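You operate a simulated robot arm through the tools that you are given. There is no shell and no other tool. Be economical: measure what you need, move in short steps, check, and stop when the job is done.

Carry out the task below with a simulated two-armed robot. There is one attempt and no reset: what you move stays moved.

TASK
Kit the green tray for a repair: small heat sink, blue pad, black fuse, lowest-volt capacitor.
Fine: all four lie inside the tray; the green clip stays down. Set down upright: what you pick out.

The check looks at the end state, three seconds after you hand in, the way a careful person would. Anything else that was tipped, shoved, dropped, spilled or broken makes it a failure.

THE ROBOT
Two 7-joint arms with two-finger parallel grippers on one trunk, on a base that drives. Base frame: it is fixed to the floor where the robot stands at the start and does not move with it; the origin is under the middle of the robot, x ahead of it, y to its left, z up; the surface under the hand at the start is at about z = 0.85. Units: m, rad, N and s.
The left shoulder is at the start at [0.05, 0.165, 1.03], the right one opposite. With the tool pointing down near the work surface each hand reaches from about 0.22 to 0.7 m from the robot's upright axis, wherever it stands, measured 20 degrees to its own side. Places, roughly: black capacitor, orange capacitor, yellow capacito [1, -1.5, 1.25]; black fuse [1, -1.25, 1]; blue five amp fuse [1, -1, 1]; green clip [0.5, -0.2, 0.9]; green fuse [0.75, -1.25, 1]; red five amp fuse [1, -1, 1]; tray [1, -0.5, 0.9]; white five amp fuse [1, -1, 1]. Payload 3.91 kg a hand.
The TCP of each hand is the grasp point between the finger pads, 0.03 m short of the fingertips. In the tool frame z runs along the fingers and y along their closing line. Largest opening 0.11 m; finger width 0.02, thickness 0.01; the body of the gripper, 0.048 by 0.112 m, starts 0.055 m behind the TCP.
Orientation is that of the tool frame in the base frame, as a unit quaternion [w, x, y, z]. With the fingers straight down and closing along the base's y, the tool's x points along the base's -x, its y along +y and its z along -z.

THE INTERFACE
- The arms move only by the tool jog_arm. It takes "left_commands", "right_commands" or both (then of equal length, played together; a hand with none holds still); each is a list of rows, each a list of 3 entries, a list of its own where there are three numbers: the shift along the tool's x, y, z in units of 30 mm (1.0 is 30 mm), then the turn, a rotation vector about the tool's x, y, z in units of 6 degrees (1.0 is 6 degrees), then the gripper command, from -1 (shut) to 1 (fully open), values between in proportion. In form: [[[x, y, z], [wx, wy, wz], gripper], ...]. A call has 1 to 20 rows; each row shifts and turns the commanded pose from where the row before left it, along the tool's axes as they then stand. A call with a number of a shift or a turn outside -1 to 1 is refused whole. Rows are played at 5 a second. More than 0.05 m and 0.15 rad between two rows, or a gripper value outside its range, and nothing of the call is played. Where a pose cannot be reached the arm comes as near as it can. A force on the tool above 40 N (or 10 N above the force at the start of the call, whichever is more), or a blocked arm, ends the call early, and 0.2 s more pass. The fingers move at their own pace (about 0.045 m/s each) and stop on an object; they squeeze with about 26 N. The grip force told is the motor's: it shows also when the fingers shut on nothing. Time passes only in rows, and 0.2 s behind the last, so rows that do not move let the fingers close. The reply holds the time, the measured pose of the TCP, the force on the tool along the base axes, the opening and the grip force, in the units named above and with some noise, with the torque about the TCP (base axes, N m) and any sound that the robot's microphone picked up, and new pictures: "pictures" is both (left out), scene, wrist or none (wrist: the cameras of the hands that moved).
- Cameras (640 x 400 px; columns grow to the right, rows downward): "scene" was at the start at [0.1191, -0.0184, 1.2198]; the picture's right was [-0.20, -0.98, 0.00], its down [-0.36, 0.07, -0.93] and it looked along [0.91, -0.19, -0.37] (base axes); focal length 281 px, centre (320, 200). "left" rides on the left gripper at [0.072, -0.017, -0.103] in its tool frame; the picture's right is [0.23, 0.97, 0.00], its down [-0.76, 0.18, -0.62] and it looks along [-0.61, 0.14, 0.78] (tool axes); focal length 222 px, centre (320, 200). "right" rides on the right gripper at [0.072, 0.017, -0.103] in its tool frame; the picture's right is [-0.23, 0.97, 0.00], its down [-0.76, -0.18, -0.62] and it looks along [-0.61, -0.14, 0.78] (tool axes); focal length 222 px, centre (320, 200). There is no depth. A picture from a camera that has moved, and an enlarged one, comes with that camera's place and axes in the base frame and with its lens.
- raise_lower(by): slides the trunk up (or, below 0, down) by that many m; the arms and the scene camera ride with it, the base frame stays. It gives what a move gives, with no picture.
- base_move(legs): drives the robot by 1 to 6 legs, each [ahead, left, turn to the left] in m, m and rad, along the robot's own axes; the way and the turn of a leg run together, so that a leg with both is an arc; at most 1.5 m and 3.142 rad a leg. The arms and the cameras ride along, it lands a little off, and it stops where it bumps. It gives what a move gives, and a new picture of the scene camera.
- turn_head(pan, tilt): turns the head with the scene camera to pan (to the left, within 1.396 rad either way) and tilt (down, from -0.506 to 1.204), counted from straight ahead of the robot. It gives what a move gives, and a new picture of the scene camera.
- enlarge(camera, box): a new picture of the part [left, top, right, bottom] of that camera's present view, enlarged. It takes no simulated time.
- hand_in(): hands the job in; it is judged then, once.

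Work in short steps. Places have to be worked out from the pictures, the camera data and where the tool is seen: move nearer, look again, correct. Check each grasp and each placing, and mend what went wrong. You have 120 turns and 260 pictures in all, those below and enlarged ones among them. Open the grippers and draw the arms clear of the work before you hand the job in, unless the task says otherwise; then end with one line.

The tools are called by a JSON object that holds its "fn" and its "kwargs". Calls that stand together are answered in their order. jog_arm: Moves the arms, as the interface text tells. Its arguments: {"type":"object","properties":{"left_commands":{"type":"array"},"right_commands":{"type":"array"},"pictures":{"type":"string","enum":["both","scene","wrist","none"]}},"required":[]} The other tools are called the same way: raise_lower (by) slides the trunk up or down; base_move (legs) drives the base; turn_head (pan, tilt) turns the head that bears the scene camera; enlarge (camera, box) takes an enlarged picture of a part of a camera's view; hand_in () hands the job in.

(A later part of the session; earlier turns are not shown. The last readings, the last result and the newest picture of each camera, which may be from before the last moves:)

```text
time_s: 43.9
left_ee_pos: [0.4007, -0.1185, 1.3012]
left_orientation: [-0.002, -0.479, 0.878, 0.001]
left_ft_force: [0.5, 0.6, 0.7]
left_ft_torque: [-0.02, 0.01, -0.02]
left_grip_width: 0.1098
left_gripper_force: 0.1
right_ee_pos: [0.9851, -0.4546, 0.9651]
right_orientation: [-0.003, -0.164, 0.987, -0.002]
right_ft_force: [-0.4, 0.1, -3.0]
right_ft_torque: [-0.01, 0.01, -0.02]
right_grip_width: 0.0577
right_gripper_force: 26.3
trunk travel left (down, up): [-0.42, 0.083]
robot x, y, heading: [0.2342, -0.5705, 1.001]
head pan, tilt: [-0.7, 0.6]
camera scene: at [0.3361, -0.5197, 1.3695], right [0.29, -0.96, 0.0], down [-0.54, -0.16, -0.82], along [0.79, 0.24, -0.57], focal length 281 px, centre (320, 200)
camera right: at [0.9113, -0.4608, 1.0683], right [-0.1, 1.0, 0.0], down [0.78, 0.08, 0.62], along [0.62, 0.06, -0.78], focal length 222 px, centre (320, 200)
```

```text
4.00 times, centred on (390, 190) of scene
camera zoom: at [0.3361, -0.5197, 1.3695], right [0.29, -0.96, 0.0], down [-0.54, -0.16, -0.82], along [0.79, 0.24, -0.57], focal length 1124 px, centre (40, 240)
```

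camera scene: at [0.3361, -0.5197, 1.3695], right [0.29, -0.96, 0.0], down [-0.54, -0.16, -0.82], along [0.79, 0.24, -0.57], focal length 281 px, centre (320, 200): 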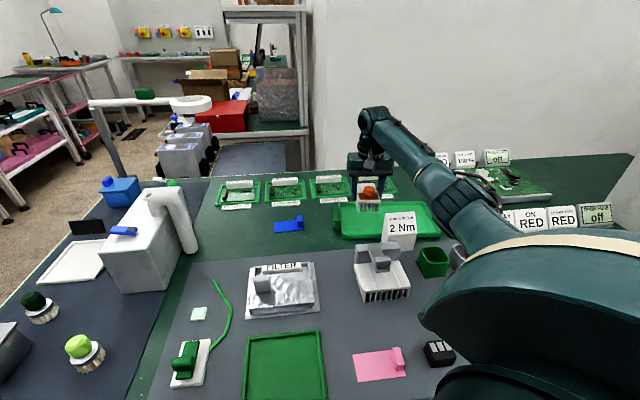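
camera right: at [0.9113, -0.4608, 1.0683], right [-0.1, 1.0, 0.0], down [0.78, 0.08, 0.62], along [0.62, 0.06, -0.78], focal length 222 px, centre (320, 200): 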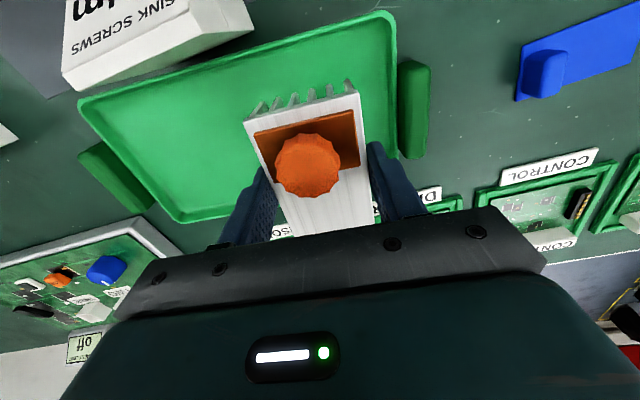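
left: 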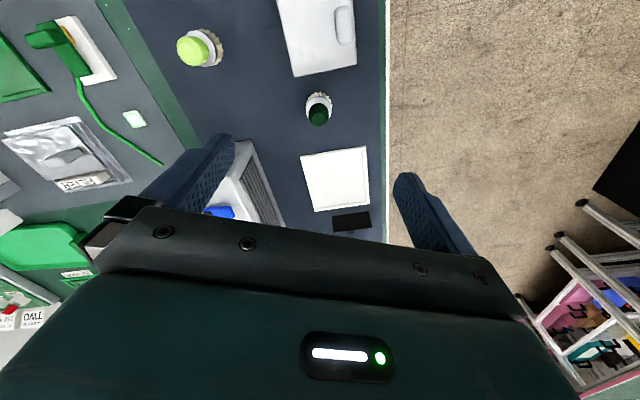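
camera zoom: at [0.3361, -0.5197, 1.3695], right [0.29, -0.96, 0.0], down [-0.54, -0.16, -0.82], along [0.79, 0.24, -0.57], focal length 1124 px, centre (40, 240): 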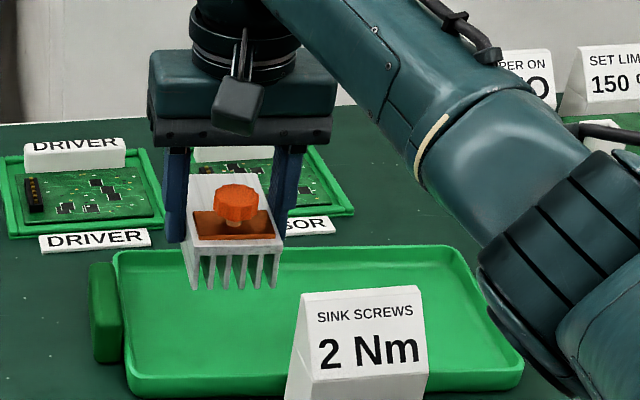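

The sink hangs well inside the tray outline. I lower it gently to the floor.

{"fn": "jog_arm", "kwargs": {"right_commands": [[[0, 0, 0.6], [0, 0, 0], -1], [[0, 0, 0.6], [0, 0, 0], -1], [[0, 0, 0.5], [0, 0, 0], -1], [[0, 0, 0.2], [0, 0, 0], -1], [[0, 0, 0.15], [0, 0, 0], -1], [[0, 0, 0.1], [0, 0, 0], -1], [[0, 0, 0], [0, 0, 0], -1]], "pictures": "none"}}

{"fn": "enlarge", "kwargs": {"camera": "scene", "box": [310, 140, 470, 240]}}

```text
time_s: 45.5
left_ee_pos: [0.4016, -0.1169, 1.3003]
left_orientation: [-0.002, -0.478, 0.878, 0.001]
left_ft_force: [-0.9, 0.0, -0.5]
left_ft_torque: [-0.01, -0.03, -0.01]
left_grip_width: 0.11
left_gripper_force: 0.0
right_ee_pos: [0.9836, -0.4573, 0.8999]
right_orientation: [-0.002, -0.162, 0.987, -0.001]
right_ft_force: [1.0, 0.5, -3.9]
right_ft_torque: [0.02, -0.04, 0.0]
right_grip_width: 0.0576
right_gripper_force: 25.9
trunk travel left (down, up): [-0.42, 0.083]
robot x, y, heading: [0.2402, -0.5712, 0.993]
head pan, tilt: [-0.7, 0.6]
```

```text
4.00 times, centred on (390, 190) of scene
camera zoom: at [0.3362, -0.5197, 1.3695], right [0.29, -0.96, 0.0], down [-0.54, -0.16, -0.82], along [0.79, 0.24, -0.57], focal length 1124 px, centre (40, 240)
```

zoom: 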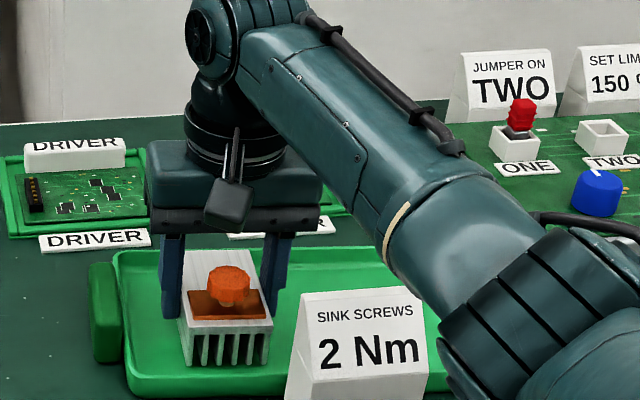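

No contact yet (force unchanged). I creep down another few millimetres.

{"fn": "jog_arm", "kwargs": {"right_commands": [[[0, 0, 0.07], [0, 0, 0], -1], [[0, 0, 0], [0, 0, 0], -1]], "pictures": "none"}}

{"fn": "jog_arm", "kwargs": {"right_commands": [[[0, 0, 0.07], [0, 0, 0], -1], [[0, 0, 0], [0, 0, 0], -1]], "pictures": "none"}}

```text
time_s: 46.1
left_ee_pos: [0.4009, -0.1195, 1.3009]
left_orientation: [-0.002, -0.477, 0.879, 0.001]
left_ft_force: [0.1, 0.4, -0.7]
left_ft_torque: [-0.01, -0.02, -0.01]
left_grip_width: 0.1099
left_gripper_force: 0.0
right_ee_pos: [0.9841, -0.4553, 0.8969]
right_orientation: [-0.002, -0.162, 0.987, -0.002]
right_ft_force: [-0.5, -1.1, -3.9]
right_ft_torque: [0.04, -0.03, 0.0]
right_grip_width: 0.0578
right_gripper_force: 26.0
trunk travel left (down, up): [-0.42, 0.083]
robot x, y, heading: [0.2333, -0.5716, 0.998]
head pan, tilt: [-0.7, 0.6]
```

```text
time_s: 46.7
left_ee_pos: [0.4007, -0.1181, 1.2999]
left_orientation: [-0.002, -0.478, 0.879, 0.0]
left_ft_force: [-0.3, 0.0, -0.2]
left_ft_torque: [0.01, 0.0, -0.02]
left_grip_width: 0.1099
left_gripper_force: 0.1
right_ee_pos: [0.9847, -0.4555, 0.8969]
right_orientation: [-0.001, -0.163, 0.987, -0.001]
right_ft_force: [0.8, -0.4, 1.6]
right_ft_torque: [0.05, 0.16, -0.06]
right_grip_width: 0.0577
right_gripper_force: 25.9
trunk travel left (down, up): [-0.42, 0.083]
robot x, y, heading: [0.2364, -0.5722, 0.996]
head pan, tilt: [-0.7, 0.6]
```

Contact felt at 0.897. I release slightly, rise, and check.

{"fn": "jog_arm", "kwargs": {"right_commands": [[[0, 0, 0], [0, 0, 0], 0.4], [[0, 0, 0], [0, 0, 0], 0.4], [[0, 0, 0], [0, 0, 0], 0.4], [[0, 0, -0.5], [0, 0, 0], 0.4], [[0, 0, -1], [0, 0, 0], 0.4], [[0, 0, -1], [0, 0, 0], 0.4], [[0, 0, -1], [0, 0, 0], 0.4], [[0, 0, -1], [0, 0, 0], 0.4], [[0, 0, -1], [0, 0, 0], 0.4]], "pictures": "wrist"}}

{"fn": "enlarge", "kwargs": {"camera": "scene", "box": [250, 160, 470, 298]}}

```text
time_s: 48.7
left_ee_pos: [0.3994, -0.1186, 1.3004]
left_orientation: [0.0, -0.478, 0.879, 0.0]
left_ft_force: [-0.8, 0.3, 0.1]
left_ft_torque: [-0.02, 0.03, -0.04]
left_grip_width: 0.1098
left_gripper_force: 0.1
right_ee_pos: [0.9861, -0.4553, 1.0603]
right_orientation: [-0.002, -0.162, 0.987, -0.002]
right_ft_force: [-0.6, 0.6, 0.4]
right_ft_torque: [-0.04, 0.0, 0.01]
right_grip_width: 0.0771
right_gripper_force: 0.1
trunk travel left (down, up): [-0.42, 0.083]
robot x, y, heading: [0.2357, -0.5744, 0.994]
head pan, tilt: [-0.7, 0.6]
camera right: at [0.9138, -0.4615, 1.1638], right [-0.1, 1.0, 0.0], down [0.78, 0.08, 0.62], along [0.62, 0.06, -0.78], focal length 222 px, centre (320, 200)
```

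right: 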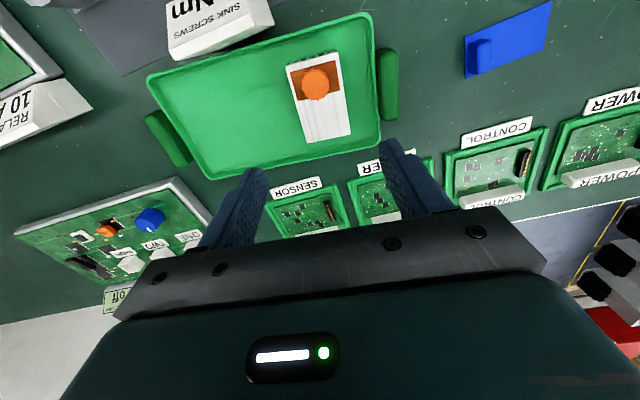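

```text
2.90 times, centred on (360, 229) of scene
camera zoom: at [0.3354, -0.5202, 1.3696], right [0.29, -0.96, 0.0], down [-0.54, -0.16, -0.83], along [0.79, 0.24, -0.56], focal length 814 px, centre (204, 116)
```

zoom: 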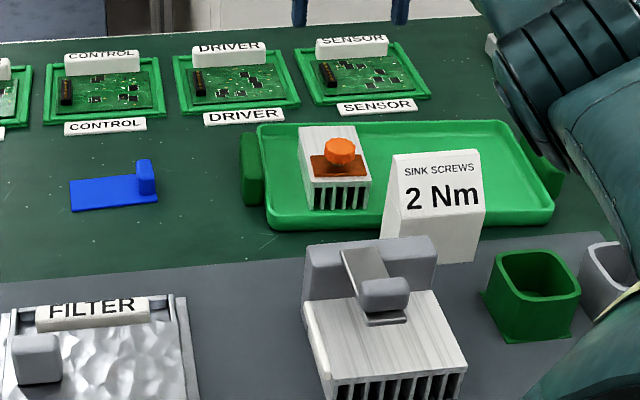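

The sink stands upright in the tray. Next is the blue pad: its grip tab is at about (0.92,-0.279), yaw ≈0.48. I drive back left 0.19 m and look.

{"fn": "base_move", "kwargs": {"legs": [[0.1, 0.158, 0]]}}

{"fn": "jog_arm", "kwargs": {"right_commands": [[[0, 0, 0], [0, 0, -0.8], 0.0], [[0, 0, 0], [0, 0, -0.7], 0.0]], "pictures": "wrist"}}

```text
time_s: 50.8
left_ee_pos: [0.3206, 0.054, 1.2998]
left_orientation: [-0.002, -0.477, 0.879, 0.0]
left_ft_force: [0.1, 0.3, -0.1]
left_ft_torque: [0.0, 0.01, 0.01]
left_grip_width: 0.1102
left_gripper_force: 0.1
right_ee_pos: [0.9095, -0.2833, 1.0606]
right_orientation: [-0.002, -0.162, 0.987, -0.003]
right_ft_force: [0.1, 0.7, 0.3]
right_ft_torque: [-0.01, 0.0, 0.03]
right_grip_width: 0.0772
right_gripper_force: 0.0
trunk travel left (down, up): [-0.42, 0.083]
robot x, y, heading: [0.1571, -0.4012, 0.994]
head pan, tilt: [-0.7, 0.6]
camera scene: at [0.2573, -0.348, 1.3696], right [0.29, -0.96, 0.0], down [-0.54, -0.17, -0.83], along [0.79, 0.24, -0.56], focal length 281 px, centre (320, 200)
```

scene: 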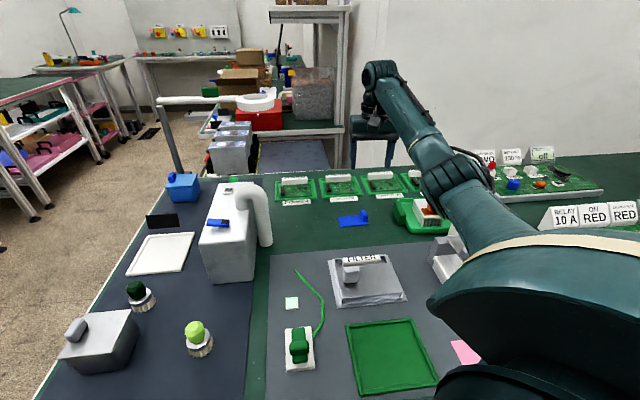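

```text
time_s: 51.4
left_ee_pos: [0.3213, 0.0541, 1.3002]
left_orientation: [-0.002, -0.478, 0.878, 0.001]
left_ft_force: [-0.2, 0.0, -0.2]
left_ft_torque: [-0.03, -0.01, 0.01]
left_grip_width: 0.1099
left_gripper_force: 0.1
right_ee_pos: [0.9087, -0.2835, 1.0604]
right_orientation: [-0.002, -0.239, 0.971, -0.001]
right_ft_force: [0.0, 0.5, 0.4]
right_ft_torque: [0.01, 0.01, 0.0]
right_grip_width: 0.055
right_gripper_force: 0.0
trunk travel left (down, up): [-0.42, 0.083]
robot x, y, heading: [0.1614, -0.3973, 1.0]
head pan, tilt: [-0.7, 0.6]
camera right: at [0.8378, -0.3009, 1.1633], right [-0.25, 0.97, 0.0], down [0.76, 0.2, 0.62], along [0.6, 0.15, -0.79], focal length 222 px, centre (320, 200)
```

right: 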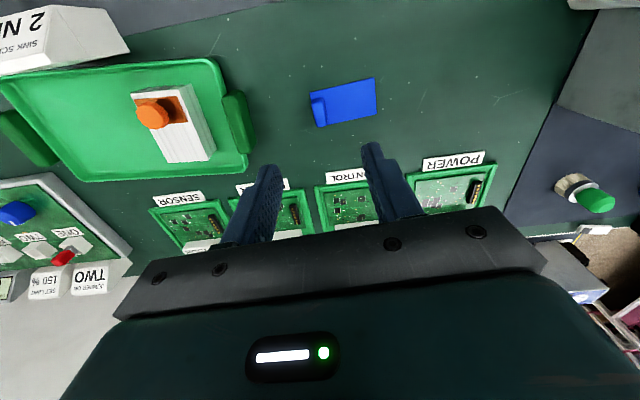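

The hand is nearly above the tab. I descend 0.11 m and look again.

{"fn": "jog_arm", "kwargs": {"right_commands": [[[-0.2, 0, 0.9], [0, 0, 0], 0.0], [[0, 0, 0.9], [0, 0, 0], 0.0], [[0, 0, 0.9], [0, 0, 0], 0.0], [[0, 0, 0.9], [0, 0, 0], 0.0], [[0, 0, 0], [0, 0, 0], 0.0]], "pictures": "none"}}

{"fn": "enlarge", "kwargs": {"camera": "right", "box": [220, 60, 460, 210]}}

```text
time_s: 52.6
left_ee_pos: [0.3219, 0.0533, 1.3011]
left_orientation: [-0.002, -0.478, 0.878, 0.0]
left_ft_force: [-0.2, -0.1, -0.3]
left_ft_torque: [0.03, 0.04, 0.01]
left_grip_width: 0.1098
left_gripper_force: 0.1
right_ee_pos: [0.911, -0.2799, 0.9511]
right_orientation: [-0.002, -0.239, 0.971, -0.001]
right_ft_force: [0.5, -0.5, 0.0]
right_ft_torque: [0.0, -0.03, 0.0]
right_grip_width: 0.0549
right_gripper_force: 0.1
trunk travel left (down, up): [-0.42, 0.083]
robot x, y, heading: [0.1585, -0.3972, 0.997]
head pan, tilt: [-0.7, 0.6]
```

```text
2.67 times, centred on (340, 135) of right
camera zoom: at [0.8404, -0.2983, 1.0541], right [-0.25, 0.97, 0.0], down [0.76, 0.2, 0.62], along [0.6, 0.15, -0.78], focal length 592 px, centre (267, 373)
```

zoom: 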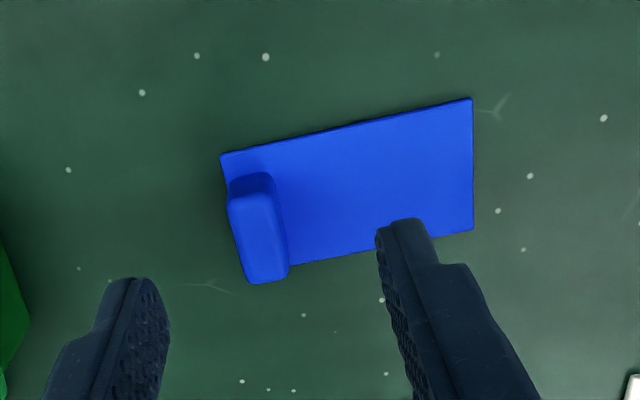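

Tab centre ≈(0.920,-0.281), yaw matches. I correct the offset, descend to z≈0.89 and close.

{"fn": "jog_arm", "kwargs": {"right_commands": [[[-0.24, -0.16, 0], [0, 0, 0], 0.0], [[0, 0, 0.8], [0, 0, 0], 0.0], [[0, 0, 0.7], [0, 0, 0], 0.0], [[0, 0, 0.5], [0, 0, 0], 0.0], [[0, 0, 0], [0, 0, 0], -1], [[0, 0, 0], [0, 0, 0], -1], [[0, 0, 0], [0, 0, 0], -1], [[0, 0, 0], [0, 0, 0], -1], [[0, 0, 0], [0, 0, 0], -1]], "pictures": "wrist"}}

```text
time_s: 54.6
left_ee_pos: [0.3217, 0.0535, 1.3006]
left_orientation: [-0.002, -0.478, 0.878, 0.0]
left_ft_force: [1.2, -0.3, 0.0]
left_ft_torque: [-0.01, 0.02, -0.02]
left_grip_width: 0.1098
left_gripper_force: 0.0
right_ee_pos: [0.9221, -0.2814, 0.8942]
right_orientation: [-0.003, -0.24, 0.971, -0.002]
right_ft_force: [-0.4, -0.3, 0.7]
right_ft_torque: [-0.05, 0.04, -0.04]
right_grip_width: 0.0146
right_gripper_force: 25.9
trunk travel left (down, up): [-0.42, 0.083]
robot x, y, heading: [0.1588, -0.4007, 0.992]
head pan, tilt: [-0.7, 0.6]
camera right: at [0.852, -0.2987, 0.9963], right [-0.25, 0.97, 0.0], down [0.76, 0.2, 0.62], along [0.6, 0.15, -0.79], focal length 222 px, centre (320, 200)
```

right: 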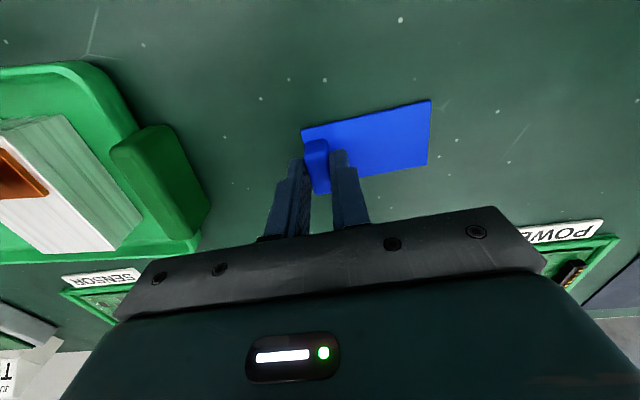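

The tab is held. I lift it 0.17 m, drive back right, and look again over the tray.

{"fn": "jog_arm", "kwargs": {"right_commands": [[[0, 0, -0.5], [0, 0, 0], -1], [[0, 0, -1], [0, 0, 0], -1], [[0, 0, -1], [0, 0, 0], -1], [[0, 0, -1], [0, 0, 0], -1], [[0, 0, -1], [0, 0, 0], -1], [[0, 0, -1], [0, 0, 0], -1]], "pictures": "none"}}

{"fn": "base_move", "kwargs": {"legs": [[-0.16, -0.235, 0]]}}

{"fn": "jog_arm", "kwargs": {"right_commands": [[[0, 0, 0], [0, 0, 0.8], -1], [[0, 0, 0], [0, 0, 0.75], -1]], "pictures": "wrist"}}

```text
time_s: 56.0
left_ee_pos: [0.3217, 0.0531, 1.2986]
left_orientation: [-0.002, -0.479, 0.878, 0.0]
left_ft_force: [-0.6, -0.3, 0.1]
left_ft_torque: [0.03, -0.04, 0.0]
left_grip_width: 0.1099
left_gripper_force: 0.1
right_ee_pos: [0.9215, -0.2801, 1.0581]
right_orientation: [-0.003, -0.239, 0.971, -0.002]
right_ft_force: [0.1, 0.3, -0.1]
right_ft_torque: [-0.01, 0.04, 0.02]
right_grip_width: 0.0147
right_gripper_force: 26.5
trunk travel left (down, up): [-0.42, 0.083]
robot x, y, heading: [0.1564, -0.4025, 0.997]
head pan, tilt: [-0.7, 0.6]
```

```text
time_s: 58.7
left_ee_pos: [0.4408, -0.2151, 1.2999]
left_orientation: [-0.002, -0.474, 0.88, 0.001]
left_ft_force: [1.0, -0.1, -0.1]
left_ft_torque: [0.05, 0.01, 0.02]
left_grip_width: 0.1099
left_gripper_force: 0.1
right_ee_pos: [1.0377, -0.5534, 1.0571]
right_orientation: [-0.002, -0.235, 0.972, -0.002]
right_ft_force: [-0.1, -1.0, -0.7]
right_ft_torque: [0.01, 0.0, -0.02]
right_grip_width: 0.0144
right_gripper_force: 25.9
trunk travel left (down, up): [-0.42, 0.083]
robot x, y, heading: [0.2735, -0.6646, 0.987]
head pan, tilt: [-0.7, 0.6]
camera scene: at [0.3734, -0.6163, 1.3696], right [0.28, -0.96, 0.0], down [-0.54, -0.16, -0.83], along [0.79, 0.23, -0.56], focal length 281 px, centre (320, 200)
```

scene: 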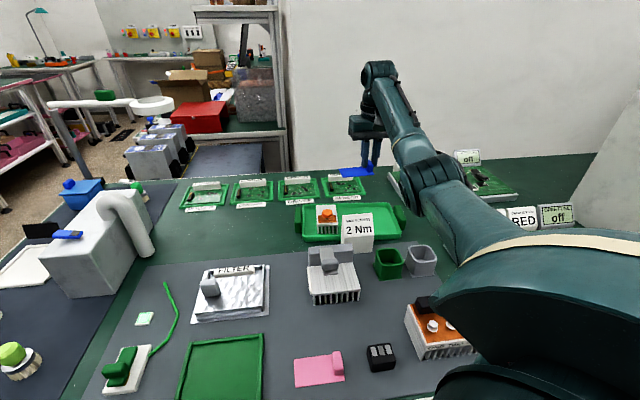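

```text
time_s: 59.3
left_ee_pos: [0.4413, -0.2153, 1.3]
left_orientation: [-0.003, -0.474, 0.881, 0.0]
left_ft_force: [1.0, -0.1, 0.0]
left_ft_torque: [-0.02, -0.01, 0.01]
left_grip_width: 0.1101
left_gripper_force: 0.1
right_ee_pos: [1.0372, -0.5535, 1.0573]
right_orientation: [-0.002, -0.155, 0.988, -0.002]
right_ft_force: [-0.2, -0.7, -0.3]
right_ft_torque: [0.01, 0.03, -0.02]
right_grip_width: 0.0147
right_gripper_force: 26.1
trunk travel left (down, up): [-0.42, 0.083]
robot x, y, heading: [0.2722, -0.6662, 0.988]
head pan, tilt: [-0.7, 0.6]
camera right: at [0.9648, -0.5581, 1.1608], right [-0.08, 1.0, 0.0], down [0.78, 0.07, 0.62], along [0.62, 0.05, -0.78], focal length 222 px, centre (320, 200)
```

right: 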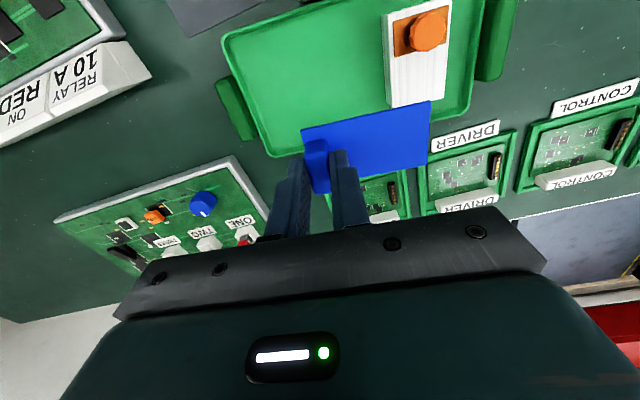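

The pad is level and clears the sink's right side. I shift it over the free far half and lower to ~1 cm above the floor.

{"fn": "jog_arm", "kwargs": {"right_commands": [[[-0.64, -0.25, 0], [0, 0, 0], -1], [[0, 0, 1], [0, 0, 0], -1], [[0, 0, 1], [0, 0, 0], -1], [[0, 0, 0.9], [0, 0, 0], -1], [[0, 0, 0.6], [0, 0, 0], -1], [[0, 0, 0], [0, 0, 0], -1]], "pictures": "wrist"}}

{"fn": "enlarge", "kwargs": {"camera": "scene", "box": [270, 140, 430, 240]}}

```text
time_s: 60.7
left_ee_pos: [0.4403, -0.2145, 1.3005]
left_orientation: [-0.002, -0.474, 0.88, 0.0]
left_ft_force: [-0.1, -0.6, 0.4]
left_ft_torque: [-0.01, -0.02, 0.03]
left_grip_width: 0.1101
left_gripper_force: 0.1
right_ee_pos: [1.0587, -0.5529, 0.9536]
right_orientation: [-0.002, -0.156, 0.988, -0.002]
right_ft_force: [-0.2, 0.2, -0.2]
right_ft_torque: [-0.04, 0.0, 0.01]
right_grip_width: 0.0146
right_gripper_force: 26.2
trunk travel left (down, up): [-0.42, 0.083]
robot x, y, heading: [0.2769, -0.6651, 0.986]
head pan, tilt: [-0.7, 0.6]
camera right: at [0.9862, -0.5587, 1.0564], right [-0.08, 1.0, 0.0], down [0.78, 0.07, 0.62], along [0.62, 0.05, -0.78], focal length 222 px, centre (320, 200)
```

right: 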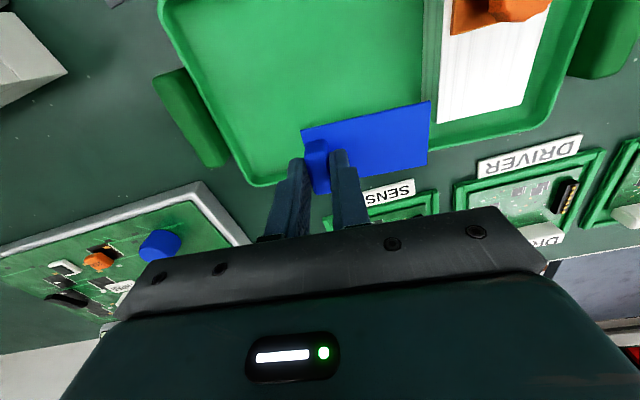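

```text
4.00 times, centred on (350, 190) of scene
camera zoom: at [0.3732, -0.616, 1.3696], right [0.28, -0.96, 0.0], down [-0.54, -0.16, -0.83], along [0.79, 0.23, -0.56], focal length 1124 px, centre (200, 240)
```

zoom: 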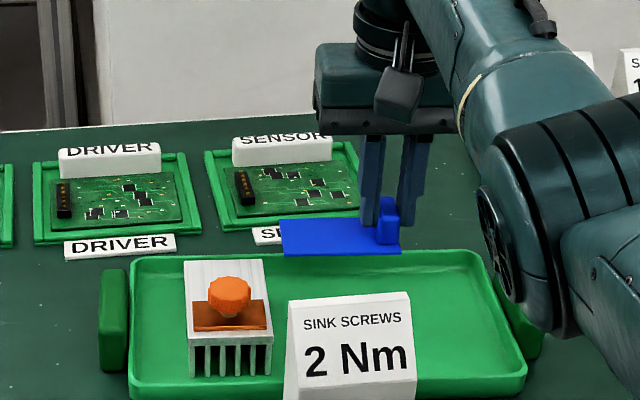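

Pad far edge clears the rim by ~7 mm; I shift 5 mm nearer and lower to the floor.

{"fn": "jog_arm", "kwargs": {"right_commands": [[[0.17, 0, 0.6], [0, 0, 0], -1], [[0, 0, 0.6], [0, 0, 0], -1], [[0, 0, 0.4], [0, 0, 0], -1], [[0, 0, 0.1], [0, 0, 0], -1], [[0, 0, 0], [0, 0, 0], -1]], "pictures": "wrist"}}

{"fn": "enlarge", "kwargs": {"camera": "scene", "box": [270, 140, 430, 240]}}

```text
time_s: 61.9
left_ee_pos: [0.4409, -0.2148, 1.3009]
left_orientation: [-0.002, -0.474, 0.881, 0.0]
left_ft_force: [-0.4, -0.6, 0.3]
left_ft_torque: [0.02, 0.0, 0.04]
left_grip_width: 0.1101
left_gripper_force: 0.0
right_ee_pos: [1.0526, -0.556, 0.9004]
right_orientation: [-0.002, -0.155, 0.988, -0.002]
right_ft_force: [0.1, 0.2, 0.0]
right_ft_torque: [-0.02, 0.01, 0.01]
right_grip_width: 0.0144
right_gripper_force: 26.2
trunk travel left (down, up): [-0.42, 0.083]
robot x, y, heading: [0.2735, -0.6692, 0.986]
head pan, tilt: [-0.7, 0.6]
camera right: at [0.98, -0.5615, 1.0036], right [-0.08, 1.0, 0.0], down [0.78, 0.07, 0.62], along [0.62, 0.05, -0.78], focal length 222 px, centre (320, 200)
```

right: 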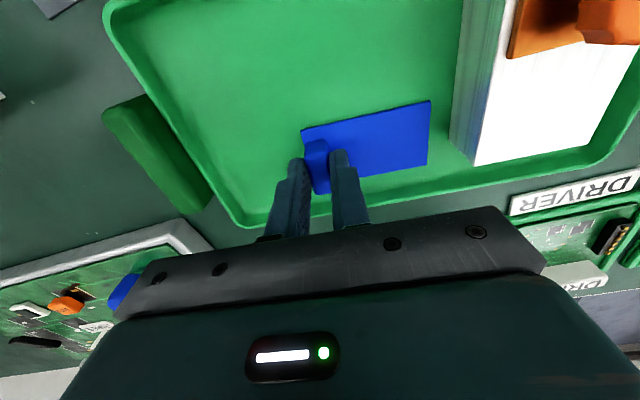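

```text
4.00 times, centred on (350, 190) of scene
camera zoom: at [0.3733, -0.616, 1.3696], right [0.28, -0.96, 0.0], down [-0.54, -0.16, -0.83], along [0.79, 0.23, -0.56], focal length 1124 px, centre (200, 240)
```

zoom: 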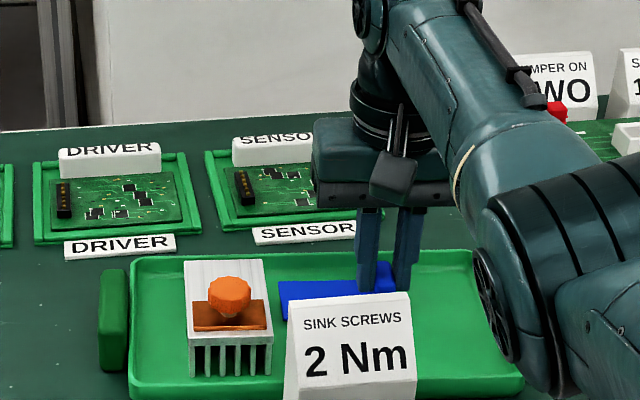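

Inside the tray and clear of the sink. I creep down to contact.

{"fn": "jog_arm", "kwargs": {"right_commands": [[[0, 0, 0.07], [0, 0, 0], -1], [[0, 0, 0], [0, 0, 0], -1]], "pictures": "none"}}

{"fn": "jog_arm", "kwargs": {"right_commands": [[[0, 0, 0.05], [0, 0, 0], -1], [[0, 0, 0], [0, 0, 0], -1]], "pictures": "none"}}

```text
time_s: 62.5
left_ee_pos: [0.4404, -0.2156, 1.301]
left_orientation: [-0.003, -0.473, 0.881, 0.0]
left_ft_force: [-0.3, -0.8, -0.4]
left_ft_torque: [-0.01, 0.02, 0.04]
left_grip_width: 0.1099
left_gripper_force: 0.1
right_ee_pos: [1.0534, -0.5561, 0.8997]
right_orientation: [-0.002, -0.156, 0.988, -0.002]
right_ft_force: [-0.5, -0.9, 0.2]
right_ft_torque: [0.02, 0.01, 0.0]
right_grip_width: 0.0143
right_gripper_force: 26.0
trunk travel left (down, up): [-0.42, 0.083]
robot x, y, heading: [0.2756, -0.6655, 0.989]
head pan, tilt: [-0.7, 0.6]
```

```text
time_s: 63.1
left_ee_pos: [0.4422, -0.2147, 1.2995]
left_orientation: [-0.003, -0.474, 0.88, -0.001]
left_ft_force: [0.0, 0.8, 0.4]
left_ft_torque: [-0.03, 0.0, 0.04]
left_grip_width: 0.1103
left_gripper_force: 0.0
right_ee_pos: [1.0524, -0.5568, 0.8983]
right_orientation: [-0.003, -0.156, 0.988, -0.002]
right_ft_force: [1.3, -0.4, 0.9]
right_ft_torque: [0.05, 0.01, 0.04]
right_grip_width: 0.0145
right_gripper_force: 26.5
trunk travel left (down, up): [-0.42, 0.083]
robot x, y, heading: [0.2746, -0.6625, 0.992]
head pan, tilt: [-0.7, 0.6]
```

The expected contact height is reached (within about 1 mm). I release, rise and check.

{"fn": "jog_arm", "kwargs": {"right_commands": [[[0, 0, 0.03], [0, 0, 0], -1], [[0, 0, 0], [0, 0, 0], -0.3], [[0, 0, 0], [0, 0, 0], -0.3], [[0, 0, 0], [0, 0, 0], -0.3], [[0, 0, -0.5], [0, 0, 0], -0.3], [[0, 0, -1], [0, 0, 0], -0.3], [[0, 0, -1], [0, 0, 0], -0.3], [[0, 0, -1], [0, 0, 0], -0.3], [[0, 0, -1], [0, 0, 0], -0.3], [[0.5, 0, -1], [0, 0, 0], -0.3], [[0.5, 0, -1], [0, 0, 0], -0.3]], "pictures": "wrist"}}

```text
time_s: 65.5
left_ee_pos: [0.4414, -0.2145, 1.3001]
left_orientation: [-0.002, -0.474, 0.881, 0.0]
left_ft_force: [0.3, 0.1, 0.4]
left_ft_torque: [-0.02, -0.02, 0.02]
left_grip_width: 0.1098
left_gripper_force: 0.0
right_ee_pos: [1.0277, -0.5637, 1.0938]
right_orientation: [-0.002, -0.156, 0.988, -0.003]
right_ft_force: [-0.1, 0.3, 0.3]
right_ft_torque: [0.0, 0.01, -0.02]
right_grip_width: 0.0385
right_gripper_force: 0.1
trunk travel left (down, up): [-0.42, 0.083]
robot x, y, heading: [0.2727, -0.6644, 0.99]
head pan, tilt: [-0.7, 0.6]
camera right: at [0.9551, -0.5677, 1.196], right [-0.08, 1.0, 0.0], down [0.78, 0.07, 0.62], along [0.62, 0.05, -0.79], focal length 222 px, centre (320, 200)
```

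right: 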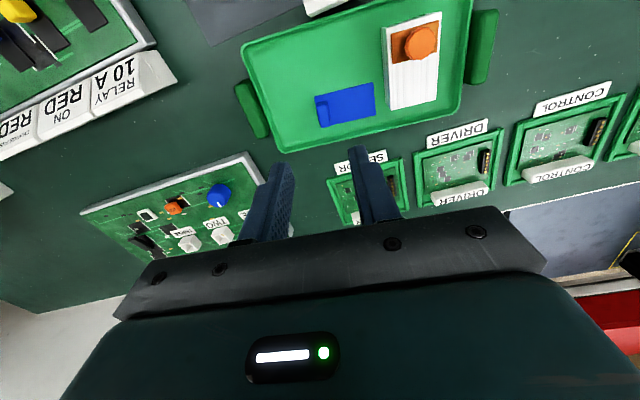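

Sink and pad are both flat inside the tray. Next the black fuse at the right: I retract and raise the hand, turn back to face the bench, and look.

{"fn": "jog_arm", "kwargs": {"right_commands": [[[1, 0, -0.3], [0, 0, 0], -0.3], [[1, 0, -0.3], [0, 0, 0], -0.3], [[1, 0, -0.3], [0, 0, 0], -0.3], [[1, 0, -0.3], [0, 0, 0], -0.3], [[1, 0, -0.3], [0, 0, 0], -0.3], [[1, 0, 0], [0, 0, 0], -0.3], [[1, 0, 0], [0, 0, 0], -0.3]], "pictures": "none"}}

{"fn": "raise_lower", "kwargs": {"by": 0.08}}

{"fn": "base_move", "kwargs": {"legs": [[-0.05, 0, 0], [0, 0, -0.59]]}}

{"fn": "turn_head", "kwargs": {"pan": -0.75, "tilt": 0.5}}

```text
time_s: 67.1
left_ee_pos: [0.44, -0.2142, 1.3012]
left_orientation: [-0.003, -0.474, 0.88, 0.0]
left_ft_force: [0.1, 0.5, -0.7]
left_ft_torque: [-0.01, -0.05, 0.0]
left_grip_width: 0.1097
left_gripper_force: 0.1
right_ee_pos: [0.8241, -0.631, 1.139]
right_orientation: [-0.002, -0.154, 0.988, -0.001]
right_ft_force: [0.1, -0.1, -0.1]
right_ft_torque: [-0.01, -0.02, 0.01]
right_grip_width: 0.0384
right_gripper_force: 0.0
trunk travel left (down, up): [-0.42, 0.083]
robot x, y, heading: [0.2723, -0.6658, 0.988]
head pan, tilt: [-0.7, 0.6]
```

```text
time_s: 68.3
left_ee_pos: [0.4416, -0.215, 1.3794]
left_orientation: [-0.003, -0.475, 0.88, 0.001]
left_ft_force: [0.8, 0.3, -0.2]
left_ft_torque: [-0.03, -0.05, -0.03]
left_grip_width: 0.11
left_gripper_force: 0.2
right_ee_pos: [0.8251, -0.6314, 1.2176]
right_orientation: [-0.003, -0.155, 0.988, -0.001]
right_ft_force: [-0.5, 0.2, 0.4]
right_ft_torque: [-0.03, -0.03, -0.01]
right_grip_width: 0.0385
right_gripper_force: 0.0
trunk travel left (down, up): [-0.5, 0.003]
robot x, y, heading: [0.2746, -0.6672, 0.99]
head pan, tilt: [-0.7, 0.6]
```

```text
time_s: 70.8
left_ee_pos: [0.6315, -0.4211, 1.3805]
left_orientation: [-0.002, -0.205, 0.979, 0.001]
left_ft_force: [0.4, 0.0, 0.9]
left_ft_torque: [0.0, -0.01, -0.01]
left_grip_width: 0.1098
left_gripper_force: 0.0
right_ee_pos: [0.7271, -0.9776, 1.2179]
right_orientation: [-0.003, 0.13, 0.991, -0.001]
right_ft_force: [0.5, -0.2, -0.3]
right_ft_torque: [0.01, -0.05, 0.0]
right_grip_width: 0.0383
right_gripper_force: 0.1
trunk travel left (down, up): [-0.5, 0.003]
robot x, y, heading: [0.2434, -0.7053, 0.41]
head pan, tilt: [-0.7, 0.6]
camera scene: at [0.356, -0.7212, 1.4496], right [-0.28, -0.96, 0.0], down [-0.54, 0.16, -0.83], along [0.79, -0.23, -0.56], focal length 281 px, centre (320, 200)
```

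scene: 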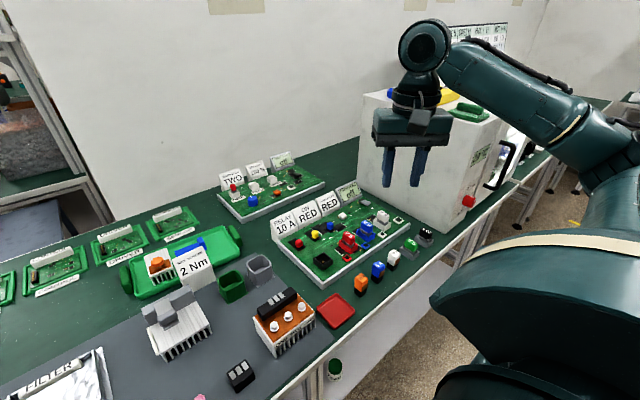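

```text
time_s: 71.5
left_ee_pos: [0.632, -0.4208, 1.3806]
left_orientation: [-0.003, -0.205, 0.979, 0.001]
left_ft_force: [-0.6, 0.1, -0.4]
left_ft_torque: [-0.03, -0.03, 0.02]
left_grip_width: 0.1098
left_gripper_force: 0.1
right_ee_pos: [0.728, -0.9774, 1.2184]
right_orientation: [-0.002, 0.131, 0.991, -0.001]
right_ft_force: [-0.7, 0.2, -0.2]
right_ft_torque: [-0.02, 0.01, -0.01]
right_grip_width: 0.0385
right_gripper_force: 0.1
trunk travel left (down, up): [-0.5, 0.003]
robot x, y, heading: [0.2432, -0.7073, 0.413]
head pan, tilt: [-0.75, 0.499]
camera scene: at [0.3571, -0.7261, 1.4586], right [-0.33, -0.94, 0.0], down [-0.45, 0.16, -0.88], along [0.83, -0.29, -0.48], focal length 281 px, centre (320, 200)
```

scene: 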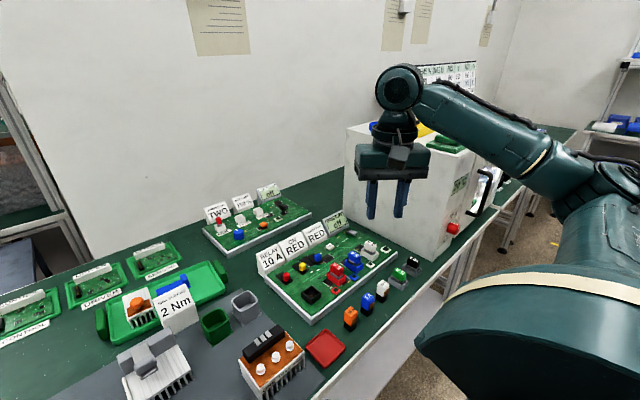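

{"fn": "enlarge", "kwargs": {"camera": "scene", "box": [270, 225, 430, 325]}}

{"fn": "enlarge", "kwargs": {"camera": "scene", "box": [360, 235, 440, 285]}}

{"fn": "enlarge", "kwargs": {"camera": "scene", "box": [345, 50, 505, 150]}}

```text
4.00 times, centred on (350, 275) of scene
camera zoom: at [0.3571, -0.7261, 1.4586], right [-0.33, -0.94, 0.0], down [-0.45, 0.16, -0.88], along [0.83, -0.29, -0.48], focal length 1124 px, centre (200, -100)
```

zoom: 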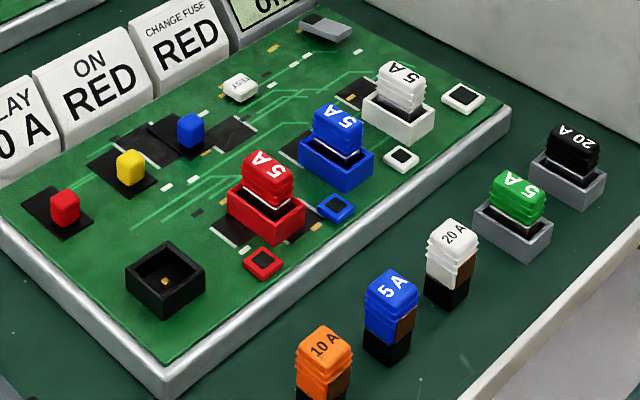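

```text
8.00 times, centred on (400, 260) of scene
camera zoom: at [0.3571, -0.7261, 1.4586], right [-0.33, -0.94, 0.0], down [-0.45, 0.16, -0.88], along [0.83, -0.29, -0.48], focal length 2247 px, centre (-320, -280)
```

zoom: 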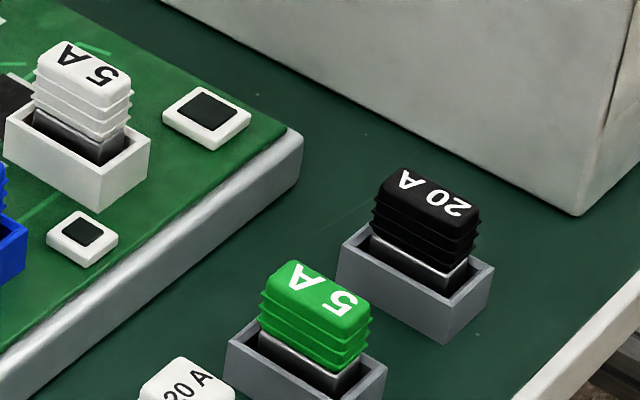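

```text
4.00 times, centred on (425, 100) of scene
camera zoom: at [0.3571, -0.7261, 1.4586], right [-0.33, -0.94, 0.0], down [-0.45, 0.16, -0.88], along [0.83, -0.29, -0.48], focal length 1124 px, centre (-100, 600)
```

zoom: 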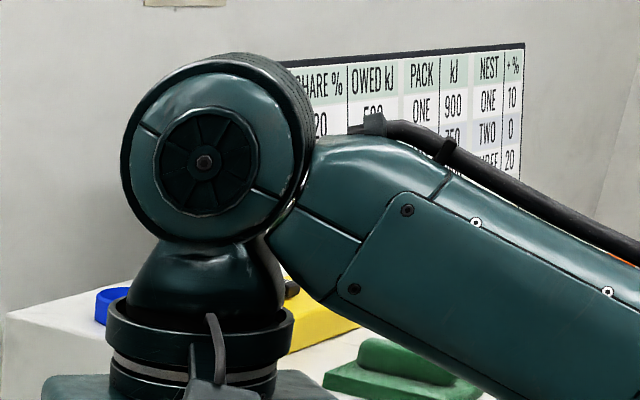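

The black "20 A" fuse sits in a grey socket at ≈(0.876,-1.20), about 9 cm from the cabinet face. I drive right 0.27 m and look from above with the wrist camera.

{"fn": "base_move", "kwargs": {"legs": [[0, -0.26, 0]]}}

{"fn": "jog_arm", "kwargs": {"right_commands": [[[-0.4, 0, 0.4], [0, 0, -0.9], 0.0], [[-0.4, 0, 0.5], [0, 0, -0.9], 0.0], [[0, 0, 0.5], [0, 0, -0.9], 0.0], [[0, 0, 0.5], [0, 0, -0.9], 0.0], [[0, 0, 0], [0, 0, -0.9], 0.0], [[0, 0, 0], [0, 0, -0.9], 0.0], [[0, 0, 0], [0, 0, -0.9], 0.0]]}}

```text
time_s: 74.3
left_ee_pos: [0.7341, -0.6557, 1.3796]
left_orientation: [-0.003, -0.201, 0.98, 0.0]
left_ft_force: [-0.1, -1.0, 0.3]
left_ft_torque: [0.0, 0.01, -0.01]
left_grip_width: 0.1099
left_gripper_force: 0.1
right_ee_pos: [0.826, -1.2132, 1.2193]
right_orientation: [-0.002, 0.135, 0.991, 0.0]
right_ft_force: [1.1, -0.7, -0.1]
right_ft_torque: [-0.02, 0.03, 0.0]
right_grip_width: 0.0384
right_gripper_force: 0.1
trunk travel left (down, up): [-0.5, 0.003]
robot x, y, heading: [0.3448, -0.9394, 0.399]
head pan, tilt: [-0.75, 0.499]
camera scene: at [0.4572, -0.959, 1.4587], right [-0.34, -0.94, 0.0], down [-0.45, 0.16, -0.88], along [0.83, -0.3, -0.48], focal length 281 px, centre (320, 200)
```

scene: 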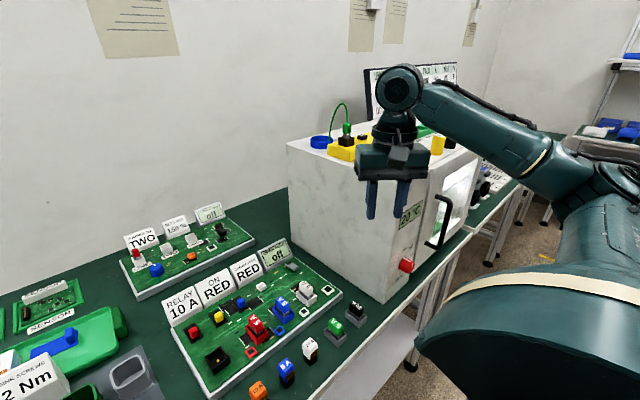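

```text
time_s: 75.9
left_ee_pos: [0.7346, -0.6556, 1.3805]
left_orientation: [-0.002, -0.201, 0.98, 0.001]
left_ft_force: [-0.3, -0.3, 0.4]
left_ft_torque: [0.0, 0.0, 0.0]
left_grip_width: 0.1099
left_gripper_force: 0.0
right_ee_pos: [0.8466, -1.2192, 1.1603]
right_orientation: [-0.002, -0.194, 0.981, 0.0]
right_ft_force: [0.2, 0.0, 0.4]
right_ft_torque: [0.02, 0.03, 0.03]
right_grip_width: 0.055
right_gripper_force: 0.1
trunk travel left (down, up): [-0.5, 0.003]
robot x, y, heading: [0.3454, -0.9377, 0.407]
head pan, tilt: [-0.75, 0.499]
camera scene: at [0.4571, -0.9588, 1.4587], right [-0.34, -0.94, 0.0], down [-0.45, 0.16, -0.88], along [0.83, -0.3, -0.48], focal length 281 px, centre (320, 200)
camera right: at [0.7758, -1.231, 1.2625], right [-0.16, 0.99, 0.0], down [0.78, 0.13, 0.62], along [0.61, 0.1, -0.79], focal length 222 px, centre (320, 200)
```

scene: 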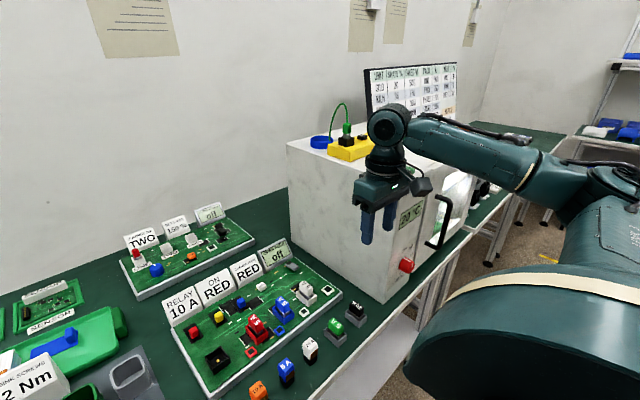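
right: 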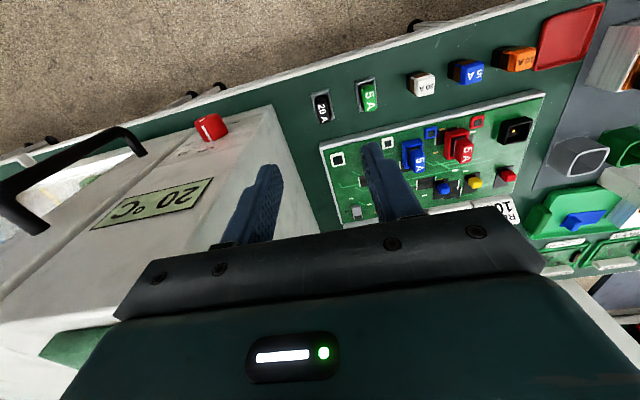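

I centre the hand over the black fuse and lower with the trunk to z≈1.0 for a close look.

{"fn": "jog_arm", "kwargs": {"right_commands": [[[-0.85, 0, 0], [0, 0, 0], 0.0], [[0, 0, 0], [0, 0, 0], -0.2]], "pictures": "none"}}

{"fn": "raise_lower", "kwargs": {"by": -0.17}}

{"fn": "enlarge", "kwargs": {"camera": "right", "box": [200, 50, 440, 200]}}

```text
time_s: 76.5
left_ee_pos: [0.733, -0.6562, 1.3806]
left_orientation: [-0.001, -0.201, 0.98, 0.0]
left_ft_force: [0.1, -0.2, -0.2]
left_ft_torque: [0.0, -0.01, -0.05]
left_grip_width: 0.1098
left_gripper_force: 0.0
right_ee_pos: [0.87, -1.2096, 1.1611]
right_orientation: [-0.002, -0.193, 0.981, 0.0]
right_ft_force: [0.0, -0.3, -0.1]
right_ft_torque: [0.01, -0.01, 0.03]
right_grip_width: 0.0441
right_gripper_force: 0.1
trunk travel left (down, up): [-0.5, 0.003]
robot x, y, heading: [0.3444, -0.9421, 0.4]
head pan, tilt: [-0.75, 0.499]
```

```text
time_s: 78.4
left_ee_pos: [0.7344, -0.6553, 1.2109]
left_orientation: [-0.001, -0.201, 0.98, 0.001]
left_ft_force: [-1.0, -0.4, -0.3]
left_ft_torque: [-0.03, 0.04, -0.01]
left_grip_width: 0.1101
left_gripper_force: 0.0
right_ee_pos: [0.8695, -1.2096, 0.9908]
right_orientation: [-0.002, -0.194, 0.981, 0.001]
right_ft_force: [-1.3, 0.3, -0.3]
right_ft_torque: [-0.03, 0.01, 0.02]
right_grip_width: 0.044
right_gripper_force: 0.2
trunk travel left (down, up): [-0.33, 0.173]
robot x, y, heading: [0.3457, -0.942, 0.405]
head pan, tilt: [-0.75, 0.499]
```

```text
2.67 times, centred on (320, 125) of right
camera zoom: at [0.7983, -1.2206, 1.0939], right [-0.16, 0.99, 0.0], down [0.78, 0.12, 0.62], along [0.61, 0.1, -0.79], focal length 592 px, centre (320, 400)
```

zoom: 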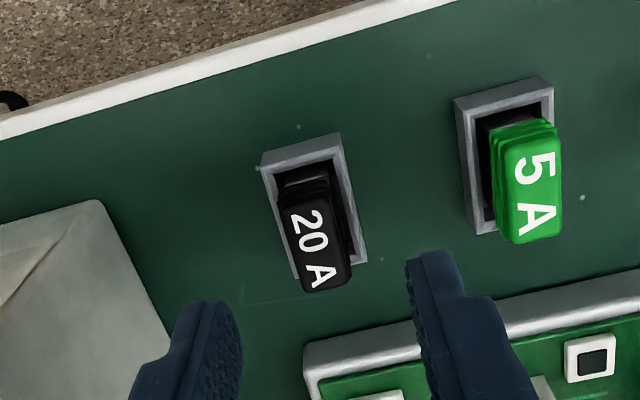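

Fuse top ≈(0.878,-1.210,0.91), aligned with the tool. I correct 8 mm, descend so fingertips stop just above the socket, and close.

{"fn": "jog_arm", "kwargs": {"right_commands": [[[-0.26, -0.1, 0], [0, 0, 0], -0.2], [[0, 0, 0.9], [0, 0, 0], -0.2], [[0, 0, 0.9], [0, 0, 0], -0.2], [[0, 0, 0.5], [0, 0, 0], -0.2], [[0, 0, 0], [0, 0, 0], -0.2]], "pictures": "wrist"}}

```text
time_s: 79.6
left_ee_pos: [0.7344, -0.6555, 1.2105]
left_orientation: [-0.002, -0.201, 0.98, 0.001]
left_ft_force: [0.7, 0.9, 0.2]
left_ft_torque: [0.0, -0.03, 0.04]
left_grip_width: 0.11
left_gripper_force: 0.1
right_ee_pos: [0.8793, -1.2101, 0.9221]
right_orientation: [-0.003, -0.194, 0.981, 0.0]
right_ft_force: [-1.1, -0.3, 1.2]
right_ft_torque: [-0.05, -0.01, 0.03]
right_grip_width: 0.044
right_gripper_force: 0.0
trunk travel left (down, up): [-0.33, 0.173]
robot x, y, heading: [0.3447, -0.9402, 0.4]
head pan, tilt: [-0.75, 0.499]
camera right: at [0.8063, -1.2202, 1.0251], right [-0.16, 0.99, 0.0], down [0.78, 0.12, 0.62], along [0.61, 0.1, -0.79], focal length 222 px, centre (320, 200)
```

right: 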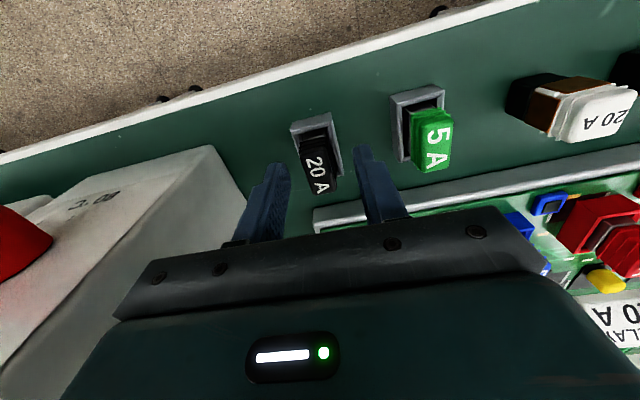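

Well centred. Descend 1.2 cm and close.

{"fn": "jog_arm", "kwargs": {"right_commands": [[[0, -0.05, 0.4], [0, 0, 0], -0.2], [[0, 0, 0], [0, 0, 0], -1], [[0, 0, 0], [0, 0, 0], -1], [[0, 0, 0], [0, 0, 0], -1], [[0, 0, 0], [0, 0, 0], -1]], "pictures": "wrist"}}

```text
time_s: 80.8
left_ee_pos: [0.735, -0.6542, 1.2097]
left_orientation: [-0.002, -0.201, 0.979, 0.0]
left_ft_force: [0.7, -1.1, -0.6]
left_ft_torque: [0.04, 0.0, 0.01]
left_grip_width: 0.11
left_gripper_force: 0.0
right_ee_pos: [0.8792, -1.2117, 0.9086]
right_orientation: [-0.004, -0.194, 0.981, 0.0]
right_ft_force: [-0.6, 0.3, 0.0]
right_ft_torque: [0.01, -0.02, -0.02]
right_grip_width: 0.0167
right_gripper_force: 26.1
trunk travel left (down, up): [-0.33, 0.173]
robot x, y, heading: [0.3467, -0.939, 0.402]
head pan, tilt: [-0.75, 0.499]
camera right: at [0.8067, -1.2217, 1.0123], right [-0.16, 0.99, 0.0], down [0.78, 0.12, 0.62], along [0.61, 0.1, -0.79], focal length 222 px, centre (320, 200)
```

right: 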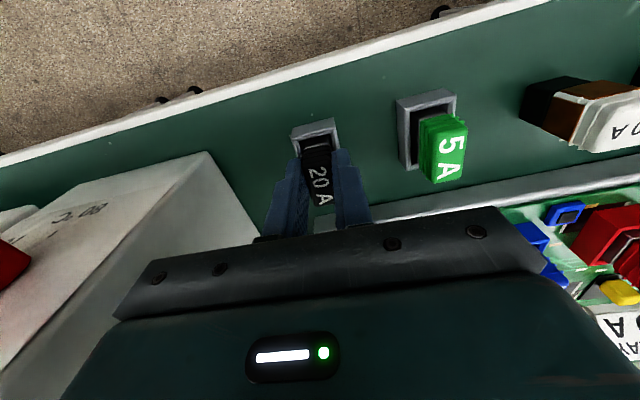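

Gripped at 0.0167. I pull straight up slowly and check that only the fuse comes.

{"fn": "jog_arm", "kwargs": {"right_commands": [[[0, 0, -0.3], [0, 0, 0], -1], [[0, 0, -0.3], [0, 0, 0], -1], [[0, 0, -0.4], [0, 0, 0], -1], [[0, 0, -0.5], [0, 0, 0], -1], [[0, 0, -0.7], [0, 0, 0], -1], [[0, 0, -0.8], [0, 0, 0], -1], [[0, 0, 0], [0, 0, 0], -1]], "pictures": "both"}}

```text
time_s: 82.4
left_ee_pos: [0.7332, -0.6556, 1.2097]
left_orientation: [-0.002, -0.201, 0.98, 0.0]
left_ft_force: [0.1, 0.3, 0.6]
left_ft_torque: [-0.01, 0.01, -0.01]
left_grip_width: 0.1099
left_gripper_force: 0.0
right_ee_pos: [0.8818, -1.2095, 0.9986]
right_orientation: [-0.003, -0.193, 0.981, 0.0]
right_ft_force: [0.6, 0.4, -0.5]
right_ft_torque: [0.01, 0.0, 0.01]
right_grip_width: 0.0173
right_gripper_force: 25.7
trunk travel left (down, up): [-0.33, 0.173]
robot x, y, heading: [0.3435, -0.9392, 0.406]
head pan, tilt: [-0.75, 0.499]
camera scene: at [0.4572, -0.9589, 1.2887], right [-0.34, -0.94, 0.0], down [-0.45, 0.16, -0.88], along [0.83, -0.3, -0.48], focal length 281 px, centre (320, 200)
camera right: at [0.8089, -1.2208, 1.1012], right [-0.16, 0.99, 0.0], down [0.78, 0.12, 0.62], along [0.61, 0.1, -0.79], focal length 222 px, centre (320, 200)
```

scene: 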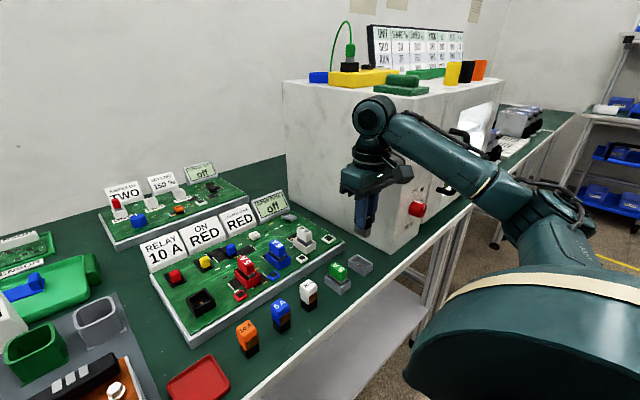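
right: 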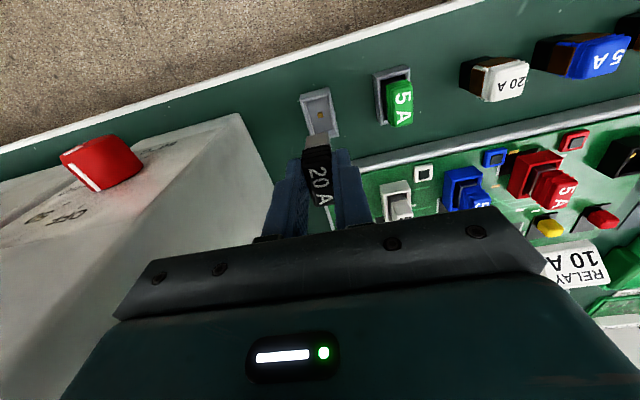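

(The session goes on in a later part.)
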